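You operate a simulated robot arm through the tools that you are given. There is no shell and no other tool.

Carry out the task below with a simulated two-armed robot. There is one attempt and no reset: what you move stays moved.

## Task
Free the three blue knobs, lift the cover onto the side shelf, then oil the gear.
Fine: use the red can and put it back. Set down upright: red can.

Only the result counts: the job must be done as asked and must still hold three seconds after the hand-in. Knocking over, shifting, dropping, spilling or breaking anything else fails it. Lids that push on must go on centred and level and be pressed home; caps that screw on are set level and turned clockwise until they are tight.

## Robot
Two 7-joint arms with fingered hands on one trunk that stands fixed in place. Base frame: the origin is at the foot of the trunk, x ahead of it, y to its left, z up. Lengths are in m, angles in degrees, forces in N, time in s.
The left shoulder is at [0.021, 0.208, 1.398], the right one opposite. Payload 5 kg a hand.
The tool frame of a hand sits at the grasp point between the pads (the TCP): z along the fingers, y along the line on which they close. The tips reach 0.048 m beyond it. The gripper opens to 0.16 m. The gripper's body begins 0.056 m behind the TCP. The gripper is a hand of 4 fingers: y runs from the thumb to the fingers, the wrist lies at [-0.026, -0.142, -0.252] in the tool frame.
Orientation is told as [roll, pitch, yaw] about the base's x, y, z axes, in that order, counted from this pose: with the fingers straight down and the wrist toward the robot, the tool's x, y and z point along [0, 1, 0], [1, 0, 0] and [0, 0, -1] of the base frame.

## Interface
- The arms move only by the tool arm_command. It takes "left_steps", "right_steps" or both (then of equal length, played together; a hand with none holds still); each is a list of rows, each an object (a shift or turn left out is 0) with "xyz": the shift along the base's x, y, z in m, a list of three; "angular": the turn, a rotation vector about the base's x, y, z in degrees, a list of three. In form: [{"xyz": [x, y, z], "angular": [wx, wy, wz]}, ...]. A call has 1 to 20 rows; each row shifts and turns the commanded pose from where the row before left it. Rows are played at 5 a second. More than 0.05 m and 8.6 degrees between two rows, and nothing of the call is played. Where a pose cannot be reached the arm comes as near as it can. A force on the tool above 40 N (or 10 N above the force at the start of the call, whichever is more), or a blocked arm, ends the call early, and 0.2 s more pass. In this call time passes only in rows, and 0.2 s behind the last. It gives the time, the measured TCP pose, the force on the tool (base axes), the opening and the grip force at its end, in the units of the frame above (readings bear some noise), with the torque about the TCP (base axes, N m) and any sound that the robot's microphone picked up.
- Cameras (640 x 400 px; columns grow to the right, rows downward): "scene" is now at [0.0946, 0.0025, 1.5779]; the picture's right is [0.01, -1.00, 0.00], its down [-0.65, -0.01, -0.76] and it looks along [0.76, 0.01, -0.65] (base axes); focal length 318 px, centre (320, 200). "left" rides on the left gripper at [-0.087, -0.133, -0.189] in its tool frame; the picture's right is [-0.83, -0.26, 0.49], its down [0.51, -0.71, 0.49] and it looks along [0.22, 0.66, 0.72] (tool axes); focal length 238 px, centre (320, 200). "right" rides on the right gripper at [0.087, -0.133, -0.189] in its tool frame; the picture's right is [-0.83, 0.26, -0.49], its down [-0.51, -0.71, 0.49] and it looks along [-0.22, 0.66, 0.72] (tool axes); focal length 238 px, centre (320, 200). There is no depth. A picture from a camera that has moved, and an enlarged one, comes with that camera's place and axes in the base frame and with its lens.
- snapshot(camera): a new picture of that camera. No time passes.
- raise_lower(by): slides the trunk up (or, below 0, down) by that many m; the arms and the scene camera ride with it, the base frame stays. It gives what a move gives, with no picture.
- move_fingers(index, middle, ring, thumb_bend, thumb_turn, hand): sets how far each is bent, from 0 (flat) to 1 (curled in); at 0.3 the hand is open as for a grip, at 0.7 the pads meet at the TCP. One left out holds its place. A second passes; each finger stops where it meets its share of the squeeze, and holds until it gets a number again. It is the only way to open and close the hand. It gives what a move gives, with no picture; readings hold the bend of each and the force on the fingers (four entries, about 0 where the hand has none), thumb and palm. thumb_turn goes from beside the hand (0) to across from the fingers (1), as for a grip.
- head_to(pan, tilt): turns the head with the scene camera to pan (to the left, within 86 degrees either way) and tilt (down, from -29 to 69), counted from straight ahead of the robot. It gives what a move gives.
- inspect(camera, box): a new picture of the part [left, top, right, bottom] of that camera's present view, enlarged. No time passes.
- hand_in(): hands the job in; it is judged then, once.

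Nothing tells you positions but the pictures and the camera data. Unless the task says otherwise, let go and move clear before handing in.

The tools are called after "Emit:" by a JSON object that holds its "method" and its "body". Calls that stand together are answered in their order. arm_command: Moves the arms, as the interface text tells. Its arguments: {"type":"object","properties":{"left_steps":{"type":"array","items":{"type":"object","properties":{"xyz":{"type":"array","items":{"type":"number"}},"angular":{"type":"array","items":{"type":"number"}}}}},"right_steps":{"type":"array","items":{"type":"object","properties":{"xyz":{"type":"array","items":{"type":"number"}},"angular":{"type":"array","items":{"type":"number"}}}}}},"required":[]} The other tools are called the same way: raise_lower (by) slides the trunk up or down; move_fingers (index, middle, ring, thumb_bend, thumb_turn, hand) moves the fingers one by one; head_to (pan, tilt) turns the head that bears the scene camera; snapshot (camera) takes a picture; inspect (camera, box) takes an enlarged picture of a part of a camera's view; hand_in () hands the job in.

At the start:

```text
time: 0.0
left_ee_pos: [0.7683, 0.3489, 1.2627]
left_tool_rot: [0.0, 0.1, 0.0]
left_ft_force: [0.4, 0.1, 0.5]
left_wrist_torque: [0.01, 0.0, 0.01]
left_gripper_width: 0.1595
left_gripper_force: 0.0
left_shape: jaw
left_bend: [0.3, 0.3, 0.3, 0.3, 0.98]
left_finger forces: [0.0, 0.1, 0.0, 0.0, 0.0, 0.0]
right_ee_pos: [0.77, -0.2952, 1.2718]
right_tool_rot: [0.0, 0.0, 0.0]
right_ft_force: [-1.1, -0.7, -0.1]
right_wrist_torque: [-0.02, 0.0, 0.04]
right_gripper_width: 0.1597
right_gripper_force: 0.1
right_shape: jaw
right_bend: [0.3, 0.3, 0.3, 0.3, 0.98]
right_finger forces: [0.1, 0.0, 0.0, 0.1, 0.1, 0.0]
trunk travel left (down, up): [-0.4, 0.29]
head pan, tilt: [0.8, 40.3]
```

scene: 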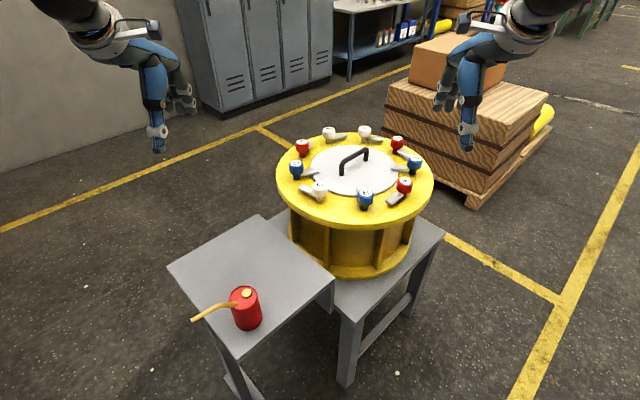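
right: 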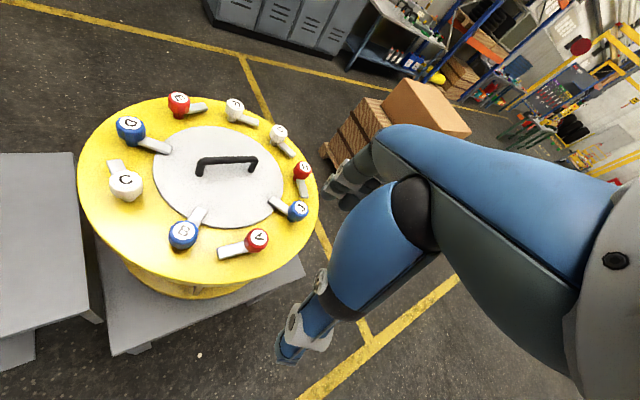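
left: 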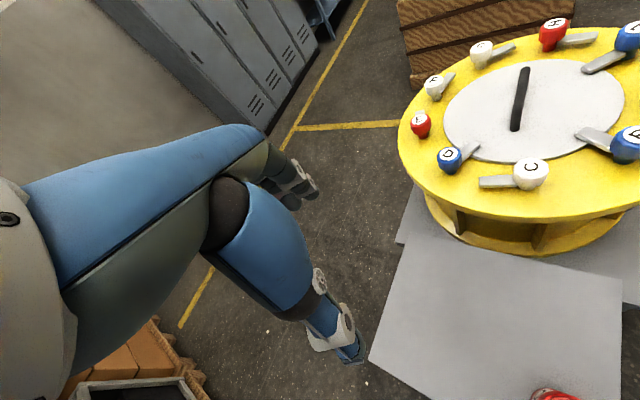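

I see a yellow drum with a metal cover, a ring of knobs with latches (blue ones D, B and J), a side shelf on the left, and a red oil can on it. I'll look closer before I move anything.

Emit:
{"method": "inspect", "body": {"camera": "scene", "box": [260, 110, 450, 230]}}

Emit:
{"method": "inspect", "body": {"camera": "scene", "box": [160, 210, 350, 350]}}

Emit:
{"method": "inspect", "body": {"camera": "right", "box": [60, 80, 330, 300]}}

Emit:
{"method": "inspect", "body": {"camera": "left", "box": [380, 0, 640, 220]}}

```text
3.33 times, centred on (355, 170) of scene
camera zoom: at [0.0946, 0.0025, 1.5779], right [0.01, -1.0, 0.0], down [-0.65, -0.01, -0.76], along [0.76, 0.01, -0.65], focal length 1058 px, centre (203, 300)
```

zoom: 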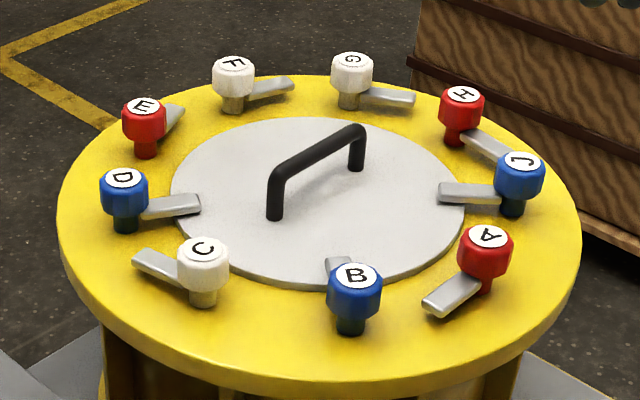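

```text
2.86 times, centred on (255, 280) of scene
camera zoom: at [0.0946, 0.0025, 1.5779], right [0.01, -1.0, 0.0], down [-0.65, -0.01, -0.76], along [0.76, 0.01, -0.65], focal length 907 px, centre (506, -29)
```

zoom: 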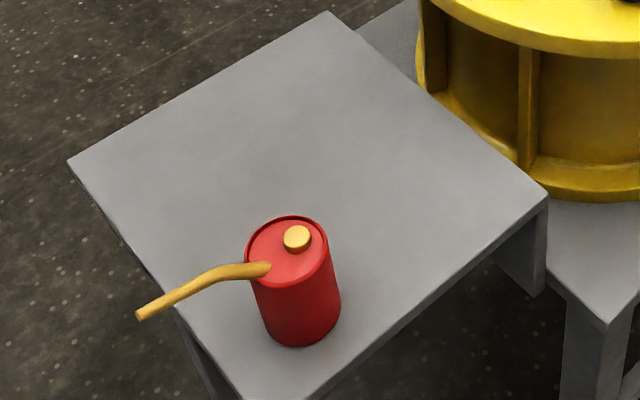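

```text
1.82 times, centred on (195, 190) of right
camera zoom: at [0.6364, -0.2082, 1.4617], right [0.26, -0.83, 0.49], down [-0.71, -0.51, -0.49], along [0.66, -0.22, -0.72], focal length 433 px, centre (547, 218)
```

zoom: 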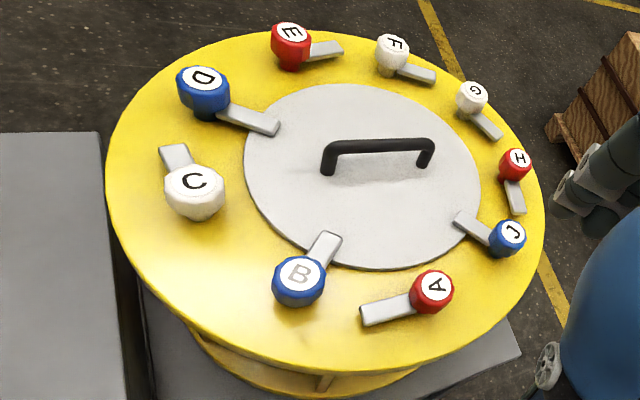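

```text
1.82 times, centred on (510, 110) of left
camera zoom: at [0.636, 0.2626, 1.4519], right [-0.26, -0.83, -0.49], down [-0.71, 0.51, -0.49], along [0.66, 0.22, -0.72], focal length 433 px, centre (-26, 364)
```

zoom: 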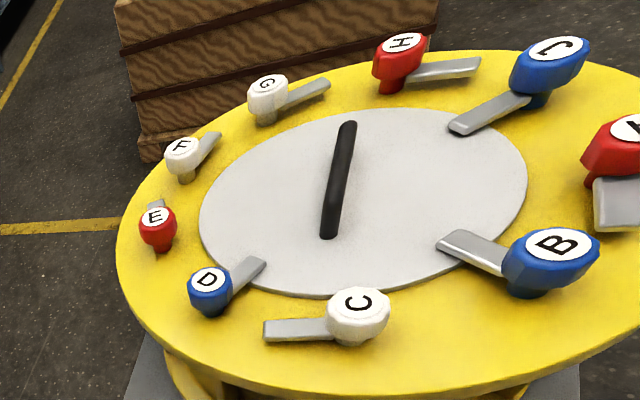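

The tongues of blue knobs B, D and J point inward over the cover. The freed knobs (A, C, G, H) have theirs turned about 90° counter-clockwise. I take the knob tops to be at z≈0.99, the drum centre at about (1.03, -0.10) and the shelf top at z≈0.745. I'll lower the trunk for reach and try out a finger shape in the air.

Emit:
{"method": "raise_lower", "body": {"by": -0.12}}

Emit:
{"method": "move_fingers", "body": {"hand": "right", "index": 0.5, "middle": 0.5, "ring": 0.5, "thumb_bend": 0.5, "thumb_turn": 1}}

Emit:
{"method": "snapshot", "body": {"camera": "right"}}

Emit:
{"method": "snapshot", "body": {"camera": "scene"}}

```text
time: 1.5
left_ee_pos: [0.7678, 0.349, 1.1429]
left_tool_rot: [0.1, 0.0, 0.0]
left_ft_force: [-0.1, -0.3, 0.1]
left_wrist_torque: [0.0, -0.01, -0.01]
left_gripper_width: 0.1598
left_gripper_force: 0.0
left_shape: jaw
left_bend: [0.3, 0.3, 0.3, 0.3, 0.98]
left_finger forces: [0.0, 0.0, 0.0, 0.0, 0.0, 0.0]
right_ee_pos: [0.7706, -0.2951, 1.1542]
right_tool_rot: [0.1, -0.1, 0.0]
right_ft_force: [0.2, 0.2, 0.5]
right_wrist_torque: [0.01, -0.02, 0.03]
right_gripper_width: 0.1595
right_gripper_force: 0.0
right_shape: jaw
right_bend: [0.3, 0.3, 0.3, 0.3, 0.98]
right_finger forces: [0.1, 0.0, 0.0, 0.1, 0.0, 0.0]
trunk travel left (down, up): [-0.28, 0.41]
head pan, tilt: [0.8, 40.3]
```

```text
time: 2.5
left_ee_pos: [0.7685, 0.3472, 1.1429]
left_tool_rot: [0.0, 0.1, 0.0]
left_ft_force: [-0.3, -0.6, -0.8]
left_wrist_torque: [0.02, 0.04, 0.0]
left_gripper_width: 0.1596
left_gripper_force: 0.1
left_shape: jaw
left_bend: [0.3, 0.3, 0.3, 0.3, 0.98]
left_finger forces: [0.0, 0.0, 0.0, 0.0, 0.0, 0.0]
right_ee_pos: [0.7696, -0.2963, 1.1528]
right_tool_rot: [0.1, 0.0, 0.0]
right_ft_force: [0.1, -0.1, 0.3]
right_wrist_torque: [-0.01, -0.06, 0.0]
right_gripper_width: 0.0917
right_gripper_force: 0.1
right_shape: fingers
right_bend: [0.5, 0.5, 0.5, 0.5, 1.0]
right_finger forces: [0.1, 0.1, 0.0, 0.0, 0.1, 0.0]
trunk travel left (down, up): [-0.28, 0.41]
head pan, tilt: [0.8, 40.3]
```

```text
taken
camera right: at [0.6362, -0.2082, 1.3418], right [0.26, -0.83, 0.49], down [-0.71, -0.51, -0.49], along [0.66, -0.22, -0.72], focal length 238 px, centre (320, 200)
```

right: 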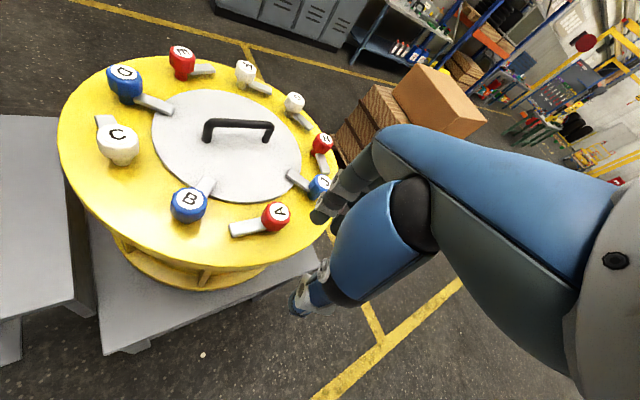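

```text
taken
camera scene: at [0.0944, 0.0025, 1.4579], right [0.01, -1.0, 0.0], down [-0.65, -0.01, -0.76], along [0.76, 0.01, -0.65], focal length 318 px, centre (320, 200)
```

scene: 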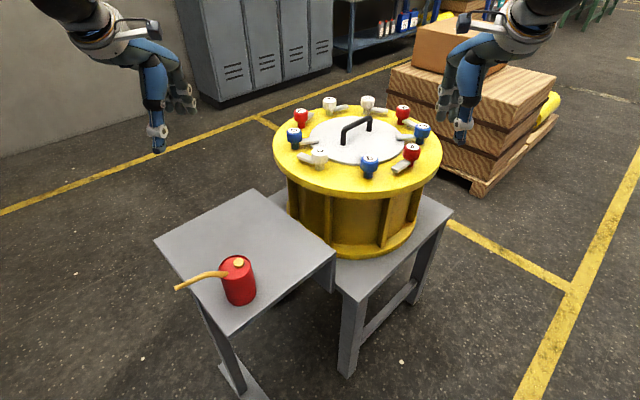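

Both hands hover clear and the finger aperture behaves as described. I take knob B to be at about (0.82, -0.12); I'll move the right hand above it, yawed -45°.

Emit:
{"method": "arm_command", "body": {"right_steps": [{"xyz": [0.0083, 0.029, -0.007], "angular": [0, 0, -7.5]}, {"xyz": [0.0083, 0.029, -0.007], "angular": [0, 0, -7.5]}, {"xyz": [0.0083, 0.029, -0.007], "angular": [0, 0, -7.5]}, {"xyz": [0.0083, 0.029, -0.007], "angular": [0, 0, -7.5]}, {"xyz": [0.0083, 0.029, -0.007], "angular": [0, 0, -7.5]}, {"xyz": [0.0083, 0.029, -0.007], "angular": [0, 0, -7.5]}]}}

Emit:
{"method": "snapshot", "body": {"camera": "right"}}

Emit:
{"method": "snapshot", "body": {"camera": "scene"}}

Emit:
{"method": "inspect", "body": {"camera": "scene", "box": [300, 60, 450, 200]}}

```text
time: 3.9
left_ee_pos: [0.7697, 0.3493, 1.1414]
left_tool_rot: [0.0, 0.1, 0.0]
left_ft_force: [-0.2, 0.4, -0.9]
left_wrist_torque: [-0.08, 0.07, -0.06]
left_gripper_width: 0.1596
left_gripper_force: 0.0
left_shape: jaw
left_bend: [0.3, 0.3, 0.3, 0.3, 0.98]
left_finger forces: [0.1, 0.0, 0.0, 0.0, 0.0, 0.1]
right_ee_pos: [0.8224, -0.1203, 1.1104]
right_tool_rot: [-0.2, -0.1, -45.2]
right_ft_force: [0.3, -0.4, 0.1]
right_wrist_torque: [0.03, 0.12, 0.03]
right_gripper_width: 0.0915
right_gripper_force: 0.1
right_shape: fingers
right_bend: [0.5, 0.5, 0.5, 0.5, 1.0]
right_finger forces: [0.1, 0.0, 0.0, 0.1, 0.1, 0.1]
trunk travel left (down, up): [-0.28, 0.41]
head pan, tilt: [0.8, 40.3]
```

```text
taken
camera right: at [0.7881, 0.0355, 1.2992], right [-0.41, -0.77, 0.49], down [-0.86, 0.14, -0.49], along [0.31, -0.62, -0.72], focal length 238 px, centre (320, 200)
```

right: 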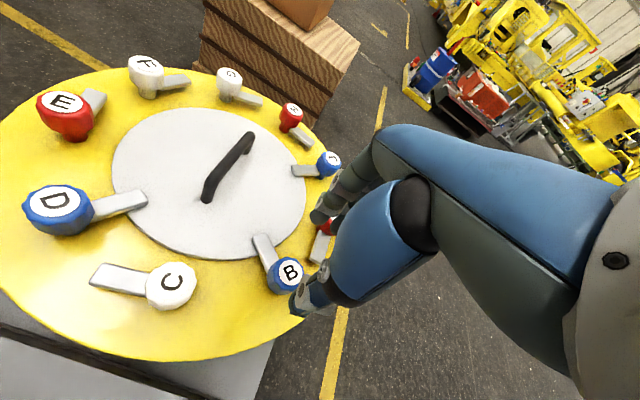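

```text
taken
camera scene: at [0.0958, 0.0042, 1.4577], right [0.01, -1.0, 0.0], down [-0.65, -0.01, -0.76], along [0.76, 0.01, -0.65], focal length 318 px, centre (320, 200)
```

scene: 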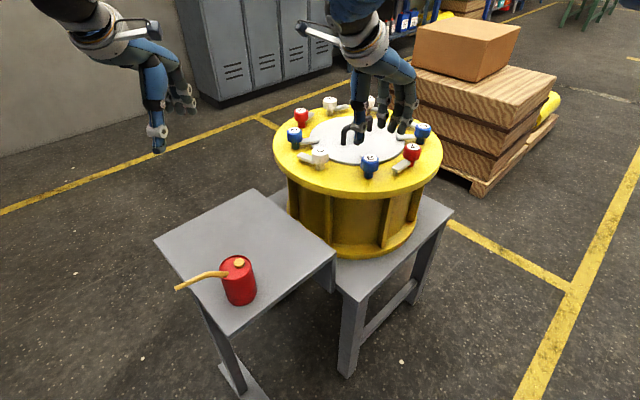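

```text
2.86 times, centred on (375, 130) of scene
camera zoom: at [0.0958, 0.0042, 1.4577], right [0.01, -1.0, 0.0], down [-0.65, -0.01, -0.76], along [0.76, 0.01, -0.65], focal length 907 px, centre (163, 400)
```

zoom: 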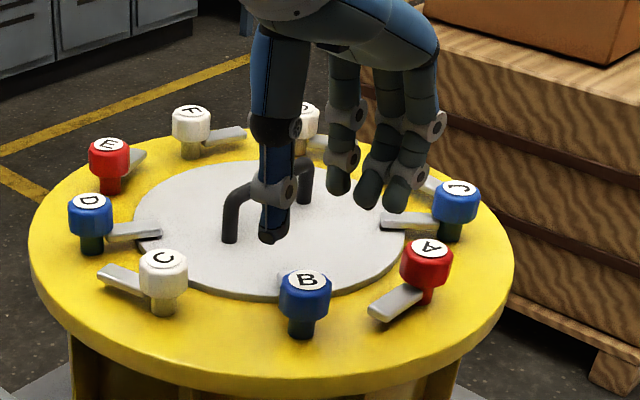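

Knob B is confirmed at about (0.824, -0.122), body z 0.964–0.991, with the flange at about 0.933. I'll yaw a little further to clear the tongue, narrow the fingers and come down over it.

Emit:
{"method": "move_fingers", "body": {"hand": "right", "index": 0.55, "middle": 0.55, "ring": 0.55, "thumb_bend": 0.55}}

Emit:
{"method": "arm_command", "body": {"right_steps": [{"xyz": [0.001, -0.001, -0.02], "angular": [0, 0, -7.5]}, {"xyz": [0.001, -0.001, -0.02], "angular": [0, 0, -7.5]}, {"xyz": [0, 0, -0.015]}, {"xyz": [0, 0, 0]}]}}

Emit:
{"method": "inspect", "body": {"camera": "scene", "box": [300, 60, 450, 200]}}

Emit:
{"method": "inspect", "body": {"camera": "right", "box": [180, 160, 400, 340]}}

```text
time: 4.9
left_ee_pos: [0.7696, 0.3481, 1.1426]
left_tool_rot: [0.0, 0.0, 0.0]
left_ft_force: [-0.6, 0.0, 0.5]
left_wrist_torque: [-0.02, -0.01, -0.01]
left_gripper_width: 0.1597
left_gripper_force: 0.0
left_shape: jaw
left_bend: [0.3, 0.3, 0.3, 0.3, 0.98]
left_finger forces: [0.0, 0.1, 0.1, 0.0, 0.1, 0.0]
right_ee_pos: [0.8203, -0.1217, 1.1105]
right_tool_rot: [-0.1, -0.1, -45.0]
right_ft_force: [0.5, 0.3, -0.3]
right_wrist_torque: [-0.01, -0.02, -0.04]
right_gripper_width: 0.0714
right_gripper_force: 0.1
right_shape: fingers
right_bend: [0.55, 0.55, 0.55, 0.55, 1.0]
right_finger forces: [0.0, 0.0, 0.1, 0.1, 0.0, 0.0]
trunk travel left (down, up): [-0.28, 0.41]
head pan, tilt: [0.8, 40.3]
```

```text
time: 5.9
left_ee_pos: [0.7672, 0.3494, 1.1432]
left_tool_rot: [0.0, 0.0, -0.1]
left_ft_force: [0.1, -0.1, 0.2]
left_wrist_torque: [-0.01, -0.02, 0.04]
left_gripper_width: 0.1596
left_gripper_force: 0.0
left_shape: jaw
left_bend: [0.3, 0.3, 0.3, 0.3, 0.98]
left_finger forces: [0.0, 0.1, 0.0, 0.0, 0.0, 0.0]
right_ee_pos: [0.8215, -0.1216, 1.0552]
right_tool_rot: [-0.1, 0.0, -60.0]
right_ft_force: [1.0, 0.0, -0.4]
right_wrist_torque: [0.0, -0.01, -0.01]
right_gripper_width: 0.0718
right_gripper_force: 0.1
right_shape: fingers
right_bend: [0.55, 0.55, 0.55, 0.55, 1.0]
right_finger forces: [0.0, 0.0, 0.0, 0.0, 0.0, 0.0]
trunk travel left (down, up): [-0.28, 0.41]
head pan, tilt: [0.8, 40.3]
```

```text
2.86 times, centred on (375, 130) of scene
camera zoom: at [0.0945, 0.0028, 1.4579], right [0.01, -1.0, 0.0], down [-0.65, -0.01, -0.76], along [0.76, 0.01, -0.65], focal length 907 px, centre (163, 400)
```

zoom: 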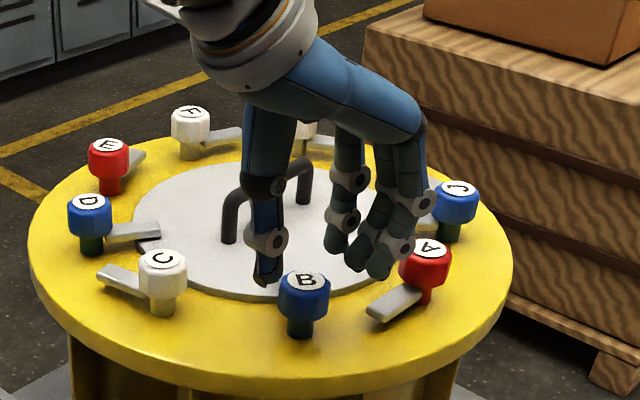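

```text
2.22 times, centred on (290, 250) of right
camera zoom: at [0.8296, 0.036, 1.2451], right [-0.59, -0.64, 0.49], down [-0.79, 0.36, -0.49], along [0.14, -0.68, -0.72], focal length 530 px, centre (387, 89)
```

zoom: 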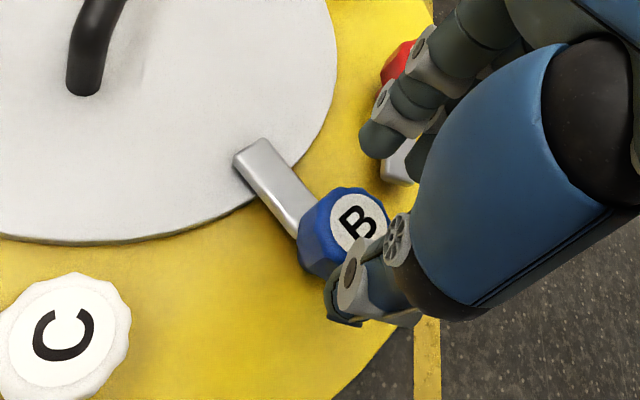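

The right hand is 5 cm above B, with the thumb on the left of the knob and the fingers on the right. I'll descend to grip height.

Emit:
{"method": "arm_command", "body": {"right_steps": [{"xyz": [0.001, 0, -0.016]}, {"xyz": [0.001, 0, -0.016]}, {"xyz": [0, 0, -0.016]}, {"xyz": [0, 0, 0]}]}}

Emit:
{"method": "inspect", "body": {"camera": "scene", "box": [300, 60, 450, 200]}}

Emit:
{"method": "inspect", "body": {"camera": "right", "box": [180, 160, 400, 340]}}

```text
time: 6.9
left_ee_pos: [0.7676, 0.3499, 1.143]
left_tool_rot: [0.0, 0.0, 0.0]
left_ft_force: [-0.5, 0.2, 0.3]
left_wrist_torque: [0.01, -0.04, 0.01]
left_gripper_width: 0.1594
left_gripper_force: 0.0
left_shape: jaw
left_bend: [0.3, 0.3, 0.3, 0.3, 0.98]
left_finger forces: [0.1, 0.0, 0.0, 0.1, 0.0, 0.0]
right_ee_pos: [0.8239, -0.1228, 1.0076]
right_tool_rot: [-0.1, -0.1, -60.0]
right_ft_force: [-0.2, 0.1, -0.3]
right_wrist_torque: [0.01, -0.03, -0.01]
right_gripper_width: 0.0714
right_gripper_force: 0.0
right_shape: fingers
right_bend: [0.55, 0.55, 0.55, 0.55, 1.0]
right_finger forces: [0.1, 0.0, 0.0, 0.0, 0.0, 0.0]
trunk travel left (down, up): [-0.28, 0.41]
head pan, tilt: [0.8, 40.3]
```

```text
2.86 times, centred on (375, 130) of scene
camera zoom: at [0.0941, 0.0027, 1.458], right [0.01, -1.0, 0.0], down [-0.65, -0.01, -0.76], along [0.76, 0.01, -0.65], focal length 907 px, centre (163, 400)
```

zoom: 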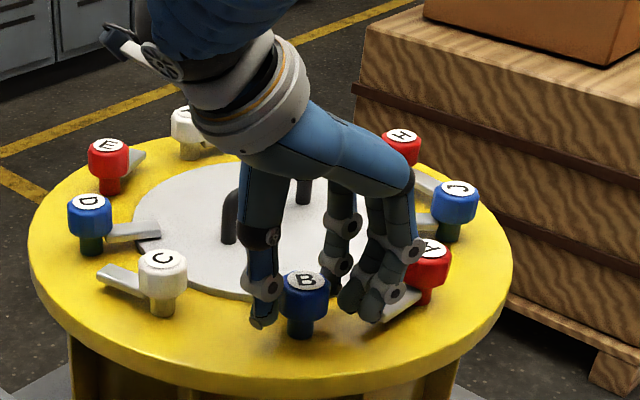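

```text
2.22 times, centred on (290, 250) of right
camera zoom: at [0.8309, 0.0362, 1.1969], right [-0.59, -0.64, 0.49], down [-0.79, 0.36, -0.49], along [0.14, -0.68, -0.72], focal length 530 px, centre (387, 89)
```

zoom: 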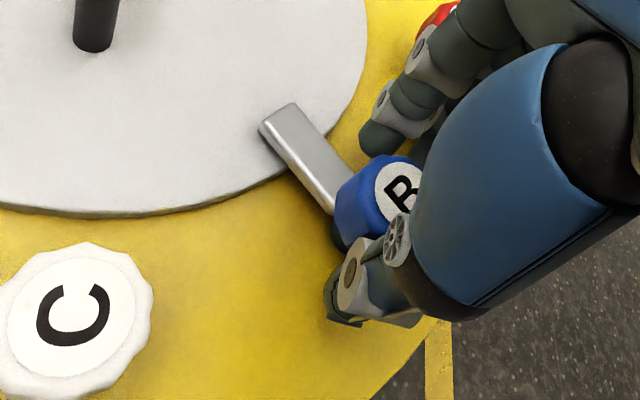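

The thumb and fingers straddle B. I'll pinch it with thumb and middle finger.

Emit:
{"method": "move_fingers", "body": {"hand": "right", "middle": 0.7, "thumb_bend": 0.7}}

Emit:
{"method": "inspect", "body": {"camera": "scene", "box": [300, 60, 450, 200]}}

Emit:
{"method": "inspect", "body": {"camera": "right", "box": [180, 160, 400, 340]}}

```text
time: 7.9
left_ee_pos: [0.7685, 0.3498, 1.1425]
left_tool_rot: [0.0, 0.0, 0.0]
left_ft_force: [-0.2, -0.2, -0.3]
left_wrist_torque: [0.0, 0.01, 0.02]
left_gripper_width: 0.1594
left_gripper_force: 0.0
left_shape: jaw
left_bend: [0.3, 0.3, 0.3, 0.3, 0.98]
left_finger forces: [0.0, 0.0, 0.1, 0.1, 0.0, 0.1]
right_ee_pos: [0.8231, -0.1219, 1.0068]
right_tool_rot: [-0.1, 0.0, -60.0]
right_ft_force: [-1.8, 4.3, 0.6]
right_wrist_torque: [-0.02, 0.06, 0.14]
right_gripper_width: 0.0614
right_gripper_force: 12.9
right_shape: fingers
right_bend: [0.55, 0.62, 0.55, 0.62, 1.0]
right_finger forces: [0.0, 10.2, 0.0, 0.0, 15.6, 0.1]
trunk travel left (down, up): [-0.28, 0.41]
head pan, tilt: [0.8, 40.3]
```

```text
2.86 times, centred on (375, 130) of scene
camera zoom: at [0.0942, 0.0031, 1.4579], right [0.01, -1.0, 0.0], down [-0.65, -0.01, -0.76], along [0.76, 0.01, -0.65], focal length 907 px, centre (163, 400)
```

zoom: 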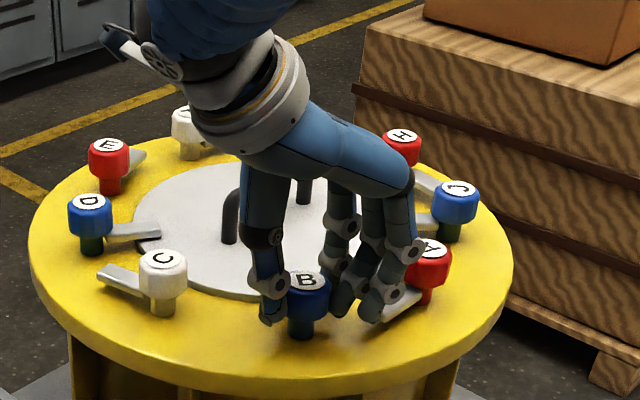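

```text
2.22 times, centred on (290, 250) of right
camera zoom: at [0.8309, 0.0368, 1.1967], right [-0.59, -0.64, 0.49], down [-0.79, 0.36, -0.49], along [0.14, -0.68, -0.72], focal length 530 px, centre (387, 89)
```

zoom: 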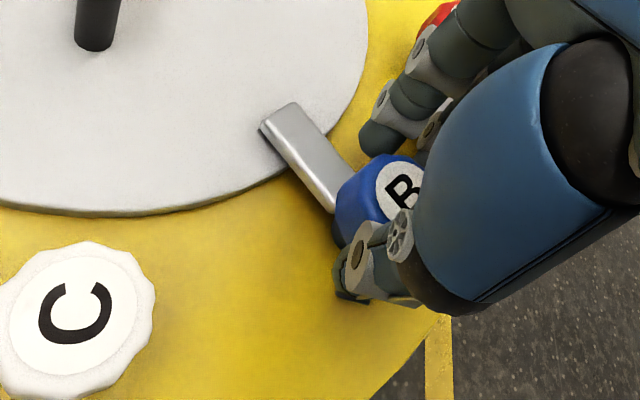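

The pinch holds, with about 13 N on the knob. I'll turn counter-clockwise a little and watch.

Emit:
{"method": "arm_command", "body": {"right_steps": [{"angular": [0, 0, 5]}, {"angular": [0, 0, 5]}, {"angular": [0, 0, 5]}, {"angular": [0, 0, 5]}]}}

Emit:
{"method": "inspect", "body": {"camera": "right", "box": [180, 160, 400, 340]}}

```text
time: 8.9
left_ee_pos: [0.7685, 0.349, 1.1416]
left_tool_rot: [-0.1, 0.1, 0.0]
left_ft_force: [0.1, 0.3, -0.2]
left_wrist_torque: [-0.03, -0.02, -0.01]
left_gripper_width: 0.1595
left_gripper_force: 0.0
left_shape: jaw
left_bend: [0.3, 0.3, 0.3, 0.3, 0.98]
left_finger forces: [0.0, 0.1, 0.1, 0.1, 0.1, 0.0]
right_ee_pos: [0.8228, -0.123, 1.0088]
right_tool_rot: [-0.2, 0.0, -40.0]
right_ft_force: [-9.5, 4.8, 1.5]
right_wrist_torque: [0.2, 0.4, -0.07]
right_gripper_width: 0.0616
right_gripper_force: 14.5
right_shape: fingers
right_bend: [0.55, 0.63, 0.55, 0.62, 1.0]
right_finger forces: [0.0, 9.4, 0.0, 0.1, 19.0, 0.0]
trunk travel left (down, up): [-0.28, 0.41]
head pan, tilt: [0.8, 40.3]
```

```text
2.22 times, centred on (290, 250) of right
camera zoom: at [0.7755, 0.0296, 1.1966], right [-0.34, -0.81, 0.49], down [-0.87, 0.07, -0.49], along [0.36, -0.59, -0.72], focal length 530 px, centre (387, 89)
```

zoom: 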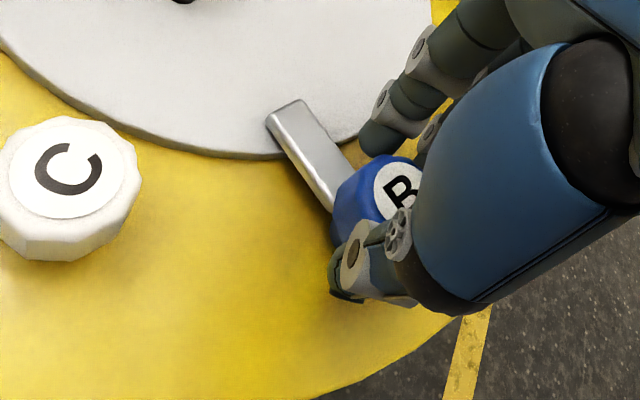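

The tongue turns with the hand. I'll carry on counter-clockwise by 70° with a small centring correction.

Emit:
{"method": "arm_command", "body": {"right_steps": [{"xyz": [-0.001, 0.0005, 0], "angular": [0, 0, 5]}, {"xyz": [0, 0, 0], "angular": [0, 0, 5]}, {"angular": [0, 0, 5]}, {"angular": [0, 0, 5]}, {"angular": [0, 0, 5]}, {"angular": [0, 0, 5]}, {"angular": [0, 0, 5]}]}}

Emit:
{"method": "inspect", "body": {"camera": "right", "box": [180, 160, 400, 340]}}

```text
time: 10.5
left_ee_pos: [0.7674, 0.3488, 1.1426]
left_tool_rot: [0.0, -0.1, 0.1]
left_ft_force: [-0.5, -1.0, -0.5]
left_wrist_torque: [0.04, -0.02, 0.06]
left_gripper_width: 0.1595
left_gripper_force: 0.1
left_shape: jaw
left_bend: [0.3, 0.3, 0.3, 0.3, 0.98]
left_finger forces: [0.1, 0.0, 0.0, 0.1, 0.1, 0.0]
right_ee_pos: [0.8218, -0.1222, 1.0079]
right_tool_rot: [0.0, 0.0, -4.9]
right_ft_force: [-10.7, 4.1, 0.0]
right_wrist_torque: [0.12, 0.43, -0.04]
right_gripper_width: 0.0617
right_gripper_force: 14.1
right_shape: fingers
right_bend: [0.55, 0.64, 0.55, 0.62, 1.0]
right_finger forces: [0.1, 8.2, 0.0, 0.1, 18.8, 0.0]
trunk travel left (down, up): [-0.28, 0.41]
head pan, tilt: [0.8, 40.3]
```

```text
2.22 times, centred on (290, 250) of right
camera zoom: at [0.6959, -0.0245, 1.1968], right [0.19, -0.85, 0.49], down [-0.75, -0.44, -0.49], along [0.63, -0.27, -0.72], focal length 530 px, centre (387, 89)
```

zoom: 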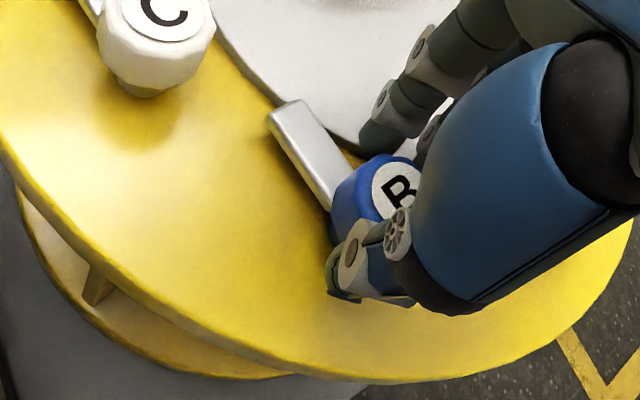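

About 55° is done and the tongue is almost clear. 35° more.

Emit:
{"method": "arm_command", "body": {"right_steps": [{"xyz": [-0.001, 0, 0], "angular": [0, 0, 5]}, {"angular": [0, 0, 5]}, {"angular": [0, 0, 5]}, {"angular": [0, 0, 5]}, {"angular": [0, 0, 5]}, {"angular": [0, 0, 5]}, {"angular": [0, 0, 5]}]}}

Emit:
{"method": "inspect", "body": {"camera": "right", "box": [180, 160, 400, 340]}}

Emit:
{"method": "inspect", "body": {"camera": "scene", "box": [300, 60, 450, 200]}}

```text
time: 12.1
left_ee_pos: [0.7683, 0.3481, 1.1434]
left_tool_rot: [0.1, 0.0, 0.1]
left_ft_force: [0.0, 0.8, 0.5]
left_wrist_torque: [0.05, -0.05, -0.03]
left_gripper_width: 0.1598
left_gripper_force: 0.2
left_shape: jaw
left_bend: [0.3, 0.3, 0.3, 0.3, 0.98]
left_finger forces: [0.0, 0.0, 0.0, 0.0, 0.0, 0.0]
right_ee_pos: [0.82, -0.1232, 1.0075]
right_tool_rot: [0.0, 0.0, 30.1]
right_ft_force: [-10.1, -1.7, 0.7]
right_wrist_torque: [-0.07, 0.38, 0.0]
right_gripper_width: 0.0616
right_gripper_force: 13.0
right_shape: fingers
right_bend: [0.55, 0.64, 0.55, 0.63, 1.0]
right_finger forces: [0.1, 7.8, 0.1, 0.0, 17.7, 0.0]
trunk travel left (down, up): [-0.28, 0.41]
head pan, tilt: [0.8, 40.3]
```

```text
2.22 times, centred on (290, 250) of right
camera zoom: at [0.6615, -0.1143, 1.1969], right [0.64, -0.59, 0.49], down [-0.36, -0.79, -0.49], along [0.68, 0.14, -0.72], focal length 530 px, centre (387, 89)
```

zoom: 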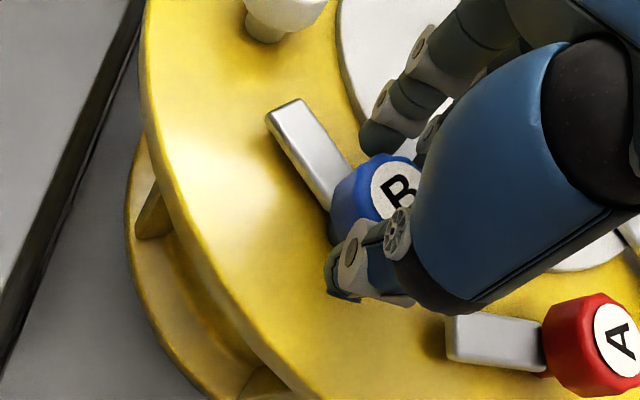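

```text
2.86 times, centred on (375, 130) of scene
camera zoom: at [0.0935, 0.0017, 1.458], right [0.01, -1.0, 0.0], down [-0.65, -0.01, -0.76], along [0.76, 0.01, -0.65], focal length 907 px, centre (163, 400)
```

zoom: 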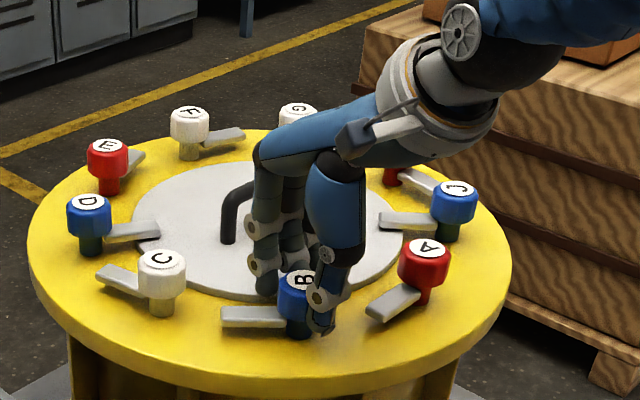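

B's tongue is now turned off the cover and lies in line with the other freed ones. I'll release it, rise and go over J.

Emit:
{"method": "move_fingers", "body": {"hand": "right", "middle": 0.53, "thumb_bend": 0.53}}

Emit:
{"method": "arm_command", "body": {"right_steps": [{"xyz": [0, 0, 0.025]}, {"xyz": [0, 0, 0.03]}, {"xyz": [0, 0, 0.03]}, {"xyz": [0.019, -0.0187, 0.01], "angular": [0, 0, -7.5]}, {"xyz": [0.019, -0.0187, 0], "angular": [0, 0, -7.5]}, {"xyz": [0.019, -0.0187, 0], "angular": [0, 0, -7.5]}, {"xyz": [0.019, -0.0187, 0], "angular": [0, 0, -7.5]}, {"xyz": [0.019, -0.0187, 0], "angular": [0, 0, -7.5]}, {"xyz": [0.019, -0.0187, 0], "angular": [0, 0, -7.5]}, {"xyz": [0.019, -0.0187, 0], "angular": [0, 0, -7.5]}, {"xyz": [0.019, -0.0187, 0], "angular": [0, 0, -7.5]}, {"xyz": [0.019, -0.0187, 0], "angular": [0, 0, -7.5]}, {"xyz": [0.019, -0.0187, 0], "angular": [0, 0, -7.5]}, {"xyz": [0, 0, 0]}]}}

Emit:
{"method": "inspect", "body": {"camera": "right", "box": [180, 160, 400, 340]}}

Emit:
{"method": "inspect", "body": {"camera": "scene", "box": [300, 60, 450, 200]}}

```text
time: 13.1
left_ee_pos: [0.7674, 0.3484, 1.1421]
left_tool_rot: [0.0, -0.1, 0.0]
left_ft_force: [0.0, 0.3, -0.1]
left_wrist_torque: [-0.01, -0.03, -0.03]
left_gripper_width: 0.1595
left_gripper_force: 0.1
left_shape: jaw
left_bend: [0.3, 0.3, 0.3, 0.3, 0.98]
left_finger forces: [0.0, 0.0, 0.0, 0.0, 0.0, 0.0]
right_ee_pos: [0.8219, -0.1214, 1.0086]
right_tool_rot: [0.1, 0.0, 29.9]
right_ft_force: [0.9, 0.1, -0.4]
right_wrist_torque: [0.01, -0.05, 0.01]
right_gripper_width: 0.0748
right_gripper_force: 0.0
right_shape: fingers
right_bend: [0.55, 0.53, 0.55, 0.53, 1.0]
right_finger forces: [0.1, 0.1, 0.0, 0.1, 0.2, 0.0]
trunk travel left (down, up): [-0.28, 0.41]
head pan, tilt: [0.8, 40.3]
```

```text
time: 16.1
left_ee_pos: [0.7674, 0.3494, 1.1424]
left_tool_rot: [0.1, 0.0, 0.1]
left_ft_force: [0.2, 0.9, 0.2]
left_wrist_torque: [-0.06, 0.02, 0.02]
left_gripper_width: 0.1596
left_gripper_force: 0.0
left_shape: jaw
left_bend: [0.3, 0.3, 0.3, 0.3, 0.98]
left_finger forces: [0.0, 0.0, 0.0, 0.0, 0.0, 0.0]
right_ee_pos: [0.9961, -0.3127, 1.1031]
right_tool_rot: [0.0, 0.0, -45.1]
right_ft_force: [0.4, 0.9, 0.7]
right_wrist_torque: [-0.05, 0.04, 0.0]
right_gripper_width: 0.0749
right_gripper_force: 0.0
right_shape: fingers
right_bend: [0.55, 0.53, 0.55, 0.53, 1.0]
right_finger forces: [0.0, 0.0, 0.0, 0.0, 0.0, 0.0]
right hand out of reach, approached as far as the arm can: row 13
trunk travel left (down, up): [-0.28, 0.41]
head pan, tilt: [0.8, 40.3]
```

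```text
2.22 times, centred on (290, 250) of right
camera zoom: at [0.9626, -0.1573, 1.2924], right [-0.41, -0.77, 0.49], down [-0.86, 0.14, -0.49], along [0.31, -0.62, -0.72], focal length 530 px, centre (387, 89)
```

zoom: 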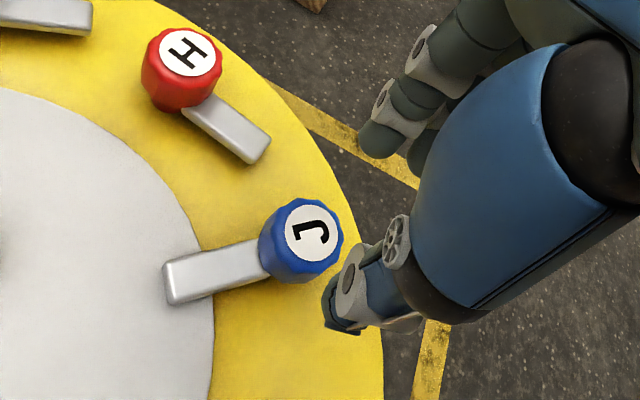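

```text
2.86 times, centred on (375, 130) of scene
camera zoom: at [0.094, 0.0036, 1.458], right [0.01, -1.0, 0.0], down [-0.65, -0.01, -0.76], along [0.76, 0.01, -0.65], focal length 907 px, centre (163, 400)
```

zoom: 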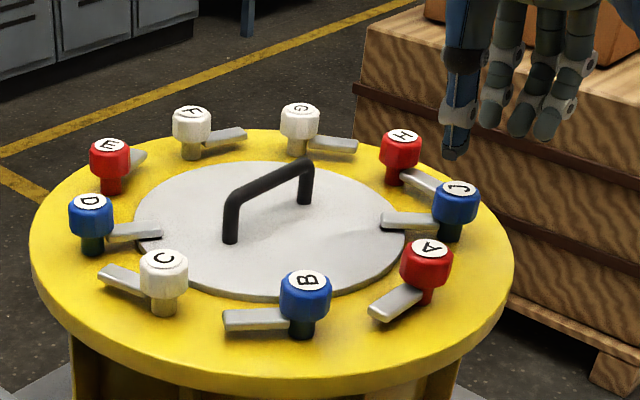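

B is free. J lies slightly beyond straight-down reach, so I'll tilt the hand 10° forward to bring the wrist closer and lower the trunk a little.

Emit:
{"method": "arm_command", "body": {"right_steps": [{"xyz": [-0.01, 0, 0], "angular": [0, 0, -7]}, {"xyz": [0, 0, 0.01], "angular": [-3.94, -3.08, 0]}, {"xyz": [0, 0, 0.01], "angular": [-3.94, -3.08, 0]}, {"xyz": [0, 0, 0]}]}}

Emit:
{"method": "raise_lower", "body": {"by": -0.05}}

Emit:
{"method": "inspect", "body": {"camera": "right", "box": [180, 160, 400, 340]}}

Emit:
{"method": "inspect", "body": {"camera": "scene", "box": [320, 50, 470, 190]}}

```text
time: 17.1
left_ee_pos: [0.7686, 0.3478, 1.1425]
left_tool_rot: [-0.1, 0.0, 0.1]
left_ft_force: [0.0, -0.7, -0.3]
left_wrist_torque: [0.03, 0.0, -0.01]
left_gripper_width: 0.1595
left_gripper_force: 0.0
left_shape: jaw
left_bend: [0.3, 0.3, 0.3, 0.3, 0.98]
left_finger forces: [0.0, 0.0, 0.0, 0.0, 0.0, 0.1]
right_ee_pos: [1.0052, -0.314, 1.1239]
right_tool_rot: [-0.3, -10.0, -52.1]
right_ft_force: [-0.3, 0.0, -0.1]
right_wrist_torque: [0.02, -0.01, 0.02]
right_gripper_width: 0.0747
right_gripper_force: 0.1
right_shape: fingers
right_bend: [0.55, 0.53, 0.55, 0.53, 1.0]
right_finger forces: [0.1, 0.1, 0.1, 0.1, 0.0, 0.1]
right hand out of reach, approached as far as the arm can: row 2, 3
trunk travel left (down, up): [-0.28, 0.41]
head pan, tilt: [0.8, 40.3]
```

```text
time: 18.0
left_ee_pos: [0.7692, 0.3493, 1.0924]
left_tool_rot: [-0.1, 0.0, 0.0]
left_ft_force: [0.4, 0.4, 0.0]
left_wrist_torque: [0.01, -0.02, 0.0]
left_gripper_width: 0.1596
left_gripper_force: 0.1
left_shape: jaw
left_bend: [0.3, 0.3, 0.3, 0.3, 0.98]
left_finger forces: [0.1, 0.1, 0.0, 0.0, 0.0, 0.0]
right_ee_pos: [1.0044, -0.313, 1.0749]
right_tool_rot: [-0.1, -9.9, -52.1]
right_ft_force: [-1.0, 0.4, 0.9]
right_wrist_torque: [0.0, -0.01, 0.01]
right_gripper_width: 0.0747
right_gripper_force: 0.1
right_shape: fingers
right_bend: [0.55, 0.53, 0.55, 0.53, 1.0]
right_finger forces: [0.1, 0.0, 0.0, 0.0, 0.0, 0.0]
trunk travel left (down, up): [-0.23, 0.46]
head pan, tilt: [0.8, 40.3]
```

```text
2.22 times, centred on (290, 250) of right
camera zoom: at [0.9728, -0.1295, 1.2383], right [-0.55, -0.65, 0.53], down [-0.78, 0.17, -0.6], along [0.3, -0.74, -0.6], focal length 530 px, centre (387, 89)
```

zoom: 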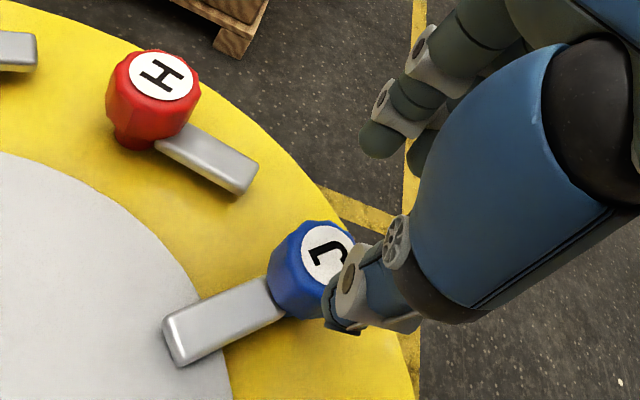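

```text
2.86 times, centred on (395, 120) of scene
camera zoom: at [0.0943, 0.0025, 1.4081], right [0.01, -1.0, 0.0], down [-0.65, -0.01, -0.76], along [0.76, 0.01, -0.65], focal length 907 px, centre (106, 429)
```

zoom: 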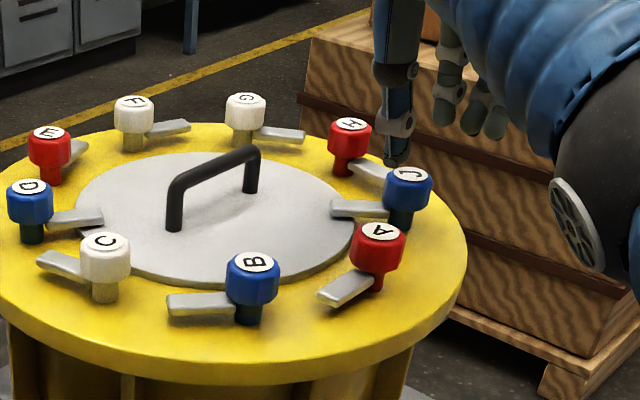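

J refines to about (1.008, -0.309). I'll shift over it and descend to grip height with the tilted hand.

Emit:
{"method": "arm_command", "body": {"right_steps": [{"xyz": [0, 0.009, -0.006]}, {"xyz": [0, 0, -0.017]}, {"xyz": [0, 0, -0.017]}, {"xyz": [0, 0, -0.017]}, {"xyz": [0, 0, 0]}]}}

Emit:
{"method": "inspect", "body": {"camera": "right", "box": [180, 160, 400, 340]}}

Emit:
{"method": "inspect", "body": {"camera": "scene", "box": [360, 70, 470, 170]}}

```text
time: 19.2
left_ee_pos: [0.767, 0.349, 1.0923]
left_tool_rot: [0.0, 0.0, 0.1]
left_ft_force: [0.7, 0.0, 0.5]
left_wrist_torque: [-0.02, -0.04, -0.02]
left_gripper_width: 0.1596
left_gripper_force: 0.1
left_shape: jaw
left_bend: [0.3, 0.3, 0.3, 0.3, 0.98]
left_finger forces: [0.1, 0.1, 0.0, 0.1, 0.0, 0.0]
right_ee_pos: [1.0059, -0.3027, 1.018]
right_tool_rot: [-0.3, -9.8, -52.1]
right_ft_force: [-1.0, 0.2, 1.0]
right_wrist_torque: [0.01, -0.04, -0.05]
right_gripper_width: 0.0747
right_gripper_force: 0.1
right_shape: fingers
right_bend: [0.55, 0.53, 0.55, 0.53, 1.0]
right_finger forces: [0.0, 0.1, 0.1, 0.0, 0.0, 0.0]
trunk travel left (down, up): [-0.23, 0.46]
head pan, tilt: [0.8, 40.3]
```

```text
2.22 times, centred on (290, 250) of right
camera zoom: at [0.9742, -0.1199, 1.1813], right [-0.55, -0.65, 0.53], down [-0.78, 0.17, -0.6], along [0.3, -0.74, -0.6], focal length 530 px, centre (387, 89)
```

zoom: 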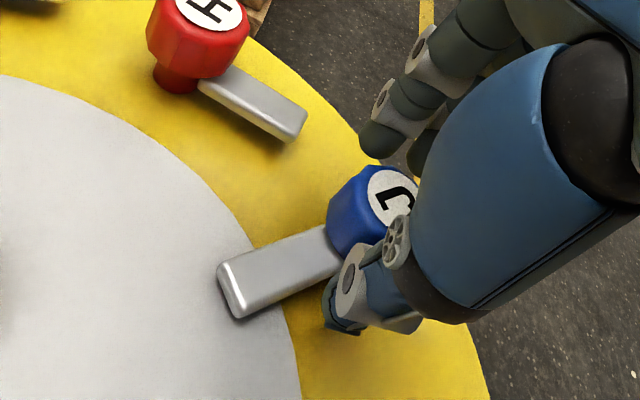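

```text
4.00 times, centred on (415, 120) of scene
camera zoom: at [0.0943, 0.0027, 1.408], right [0.01, -1.0, 0.0], down [-0.65, -0.01, -0.76], along [0.76, 0.01, -0.65], focal length 1270 px, centre (-60, 520)
```

zoom: 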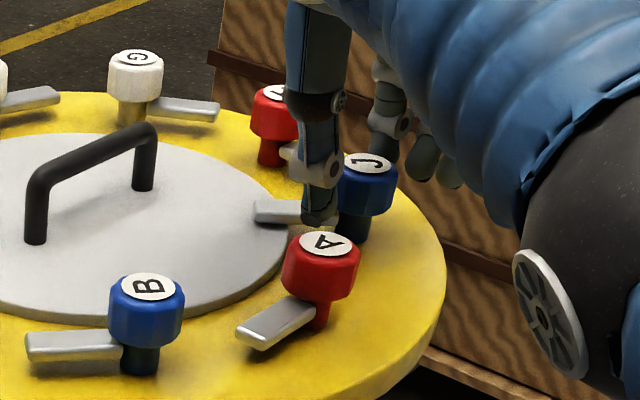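

The thumb and fingers straddle J and clear the tongue. I'll pinch.

Emit:
{"method": "move_fingers", "body": {"hand": "right", "middle": 0.7, "thumb_bend": 0.7}}

Emit:
{"method": "inspect", "body": {"camera": "right", "box": [180, 160, 400, 340]}}

```text
time: 20.2
left_ee_pos: [0.7687, 0.3502, 1.0929]
left_tool_rot: [0.0, 0.0, 0.1]
left_ft_force: [0.0, -0.6, 0.6]
left_wrist_torque: [0.02, 0.02, 0.03]
left_gripper_width: 0.1595
left_gripper_force: 0.0
left_shape: jaw
left_bend: [0.3, 0.3, 0.3, 0.3, 0.98]
left_finger forces: [0.1, 0.0, 0.0, 0.0, 0.0, 0.1]
right_ee_pos: [1.0056, -0.302, 1.0171]
right_tool_rot: [-0.3, -9.8, -52.2]
right_ft_force: [-3.6, 2.8, -0.6]
right_wrist_torque: [0.04, 0.13, 0.1]
right_gripper_width: 0.0619
right_gripper_force: 12.0
right_shape: fingers
right_bend: [0.55, 0.62, 0.55, 0.62, 1.0]
right_finger forces: [0.0, 9.3, 0.0, 0.1, 15.0, 0.1]
trunk travel left (down, up): [-0.23, 0.46]
head pan, tilt: [0.8, 40.3]
```

```text
2.22 times, centred on (290, 250) of right
camera zoom: at [0.9742, -0.1194, 1.1809], right [-0.55, -0.65, 0.53], down [-0.78, 0.17, -0.6], along [0.3, -0.74, -0.6], focal length 530 px, centre (387, 89)
```

zoom: 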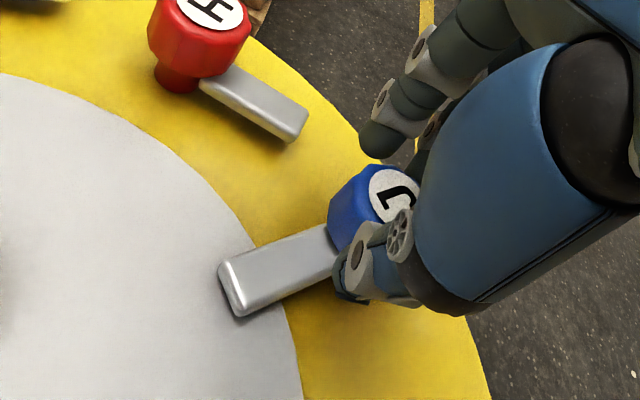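

A solid, centred pinch on J. I'll turn counter-clockwise with the knob's axis kept fixed.

Emit:
{"method": "arm_command", "body": {"right_steps": [{"xyz": [-0.0003, -0.0005, 0], "angular": [0, 0, 5]}, {"xyz": [-0.0003, -0.0005, 0], "angular": [0, 0, 5]}, {"xyz": [-0.0003, -0.0005, 0], "angular": [0, 0, 5]}, {"xyz": [-0.0003, -0.0005, 0], "angular": [0, 0, 5]}, {"xyz": [-0.0003, -0.0005, 0], "angular": [0, 0, 5]}, {"xyz": [-0.0003, -0.0005, 0], "angular": [0, 0, 5]}, {"xyz": [-0.0003, -0.0005, 0], "angular": [0, 0, 5]}, {"xyz": [-0.0003, -0.0005, 0], "angular": [0, 0, 5]}]}}

Emit:
{"method": "inspect", "body": {"camera": "right", "box": [180, 160, 400, 340]}}

```text
time: 22.0
left_ee_pos: [0.7679, 0.3479, 1.0919]
left_tool_rot: [0.0, 0.0, 0.0]
left_ft_force: [-0.5, -0.9, -0.1]
left_wrist_torque: [0.04, 0.02, 0.0]
left_gripper_width: 0.1596
left_gripper_force: 0.1
left_shape: jaw
left_bend: [0.3, 0.3, 0.3, 0.3, 0.98]
left_finger forces: [0.1, 0.0, 0.0, 0.1, 0.0, 0.0]
right_ee_pos: [1.0664, -0.3019, 1.0179]
right_tool_rot: [-0.2, -9.8, -12.1]
right_ft_force: [-0.3, -0.6, -0.3]
right_wrist_torque: [-0.02, -0.02, 0.0]
right_gripper_width: 0.0418
right_gripper_force: 0.0
right_shape: fingers
right_bend: [0.55, 0.67, 0.55, 0.7, 1.0]
right_finger forces: [0.1, 0.0, 0.0, 0.0, 0.1, 0.0]
right hand out of reach, approached as far as the arm can: row 1, 2, 3, 4, 5, 6, 7
trunk travel left (down, up): [-0.23, 0.46]
head pan, tilt: [0.8, 40.3]
```

```text
2.22 times, centred on (290, 250) of right
camera zoom: at [0.9243, -0.183, 1.1819], right [-0.01, -0.85, 0.53], down [-0.71, -0.37, -0.6], along [0.71, -0.38, -0.6], focal length 530 px, centre (387, 89)
```

zoom: 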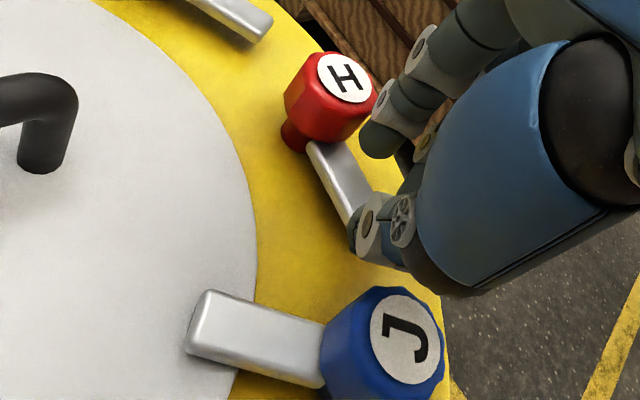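

The hand slid off J toward +x because the arm was at its reach limit. I'll look carefully before doing anything else.

Emit:
{"method": "snapshot", "body": {"camera": "scene"}}

Emit:
{"method": "inspect", "body": {"camera": "scene", "box": [360, 70, 470, 170]}}

Emit:
{"method": "snapshot", "body": {"camera": "right"}}

Emit:
{"method": "snapshot", "body": {"camera": "left"}}

```text
taken
camera scene: at [0.0948, 0.0021, 1.4079], right [0.01, -1.0, 0.0], down [-0.65, -0.01, -0.76], along [0.76, 0.01, -0.65], focal length 318 px, centre (320, 200)
```

scene: 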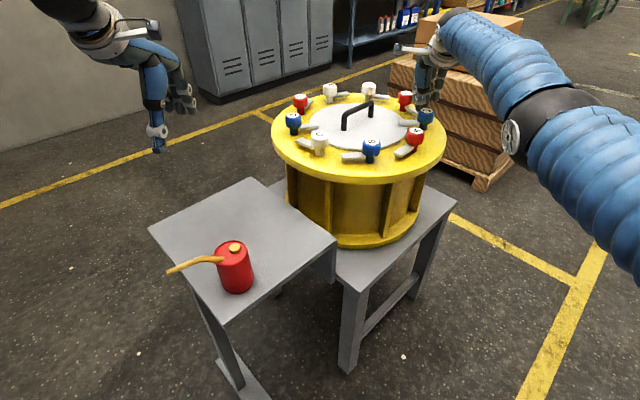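

```text
4.00 times, centred on (415, 120) of scene
camera zoom: at [0.0948, 0.0021, 1.4079], right [0.01, -1.0, 0.0], down [-0.65, -0.01, -0.76], along [0.76, 0.01, -0.65], focal length 1270 px, centre (-60, 520)
```

zoom: 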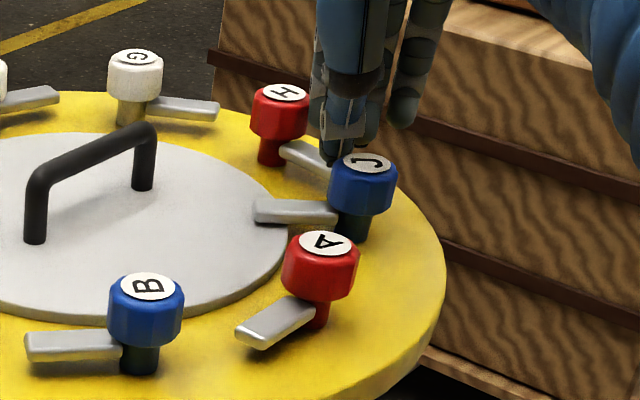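

```text
taken
camera right: at [0.9243, -0.183, 1.1819], right [-0.01, -0.85, 0.53], down [-0.71, -0.37, -0.6], along [0.71, -0.38, -0.6], focal length 238 px, centre (320, 200)
```

right: 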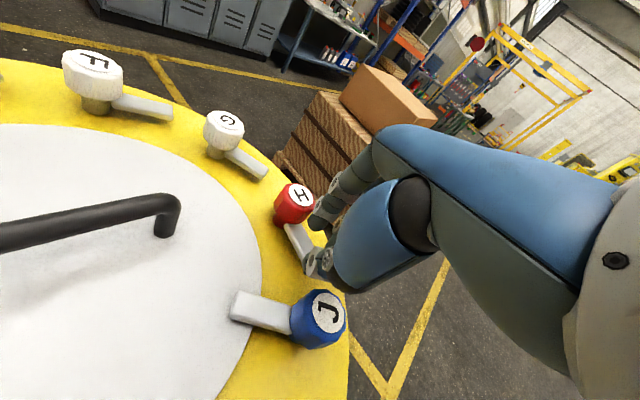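

```text
taken
camera left: at [0.6362, 0.2623, 1.2818], right [-0.26, -0.83, -0.49], down [-0.71, 0.51, -0.49], along [0.66, 0.22, -0.72], focal length 238 px, centre (320, 200)
```

left: 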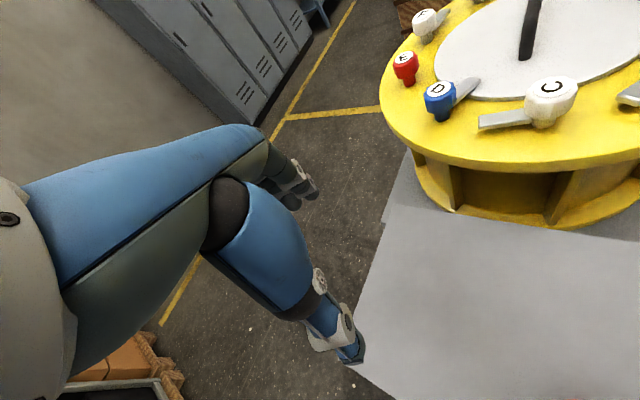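

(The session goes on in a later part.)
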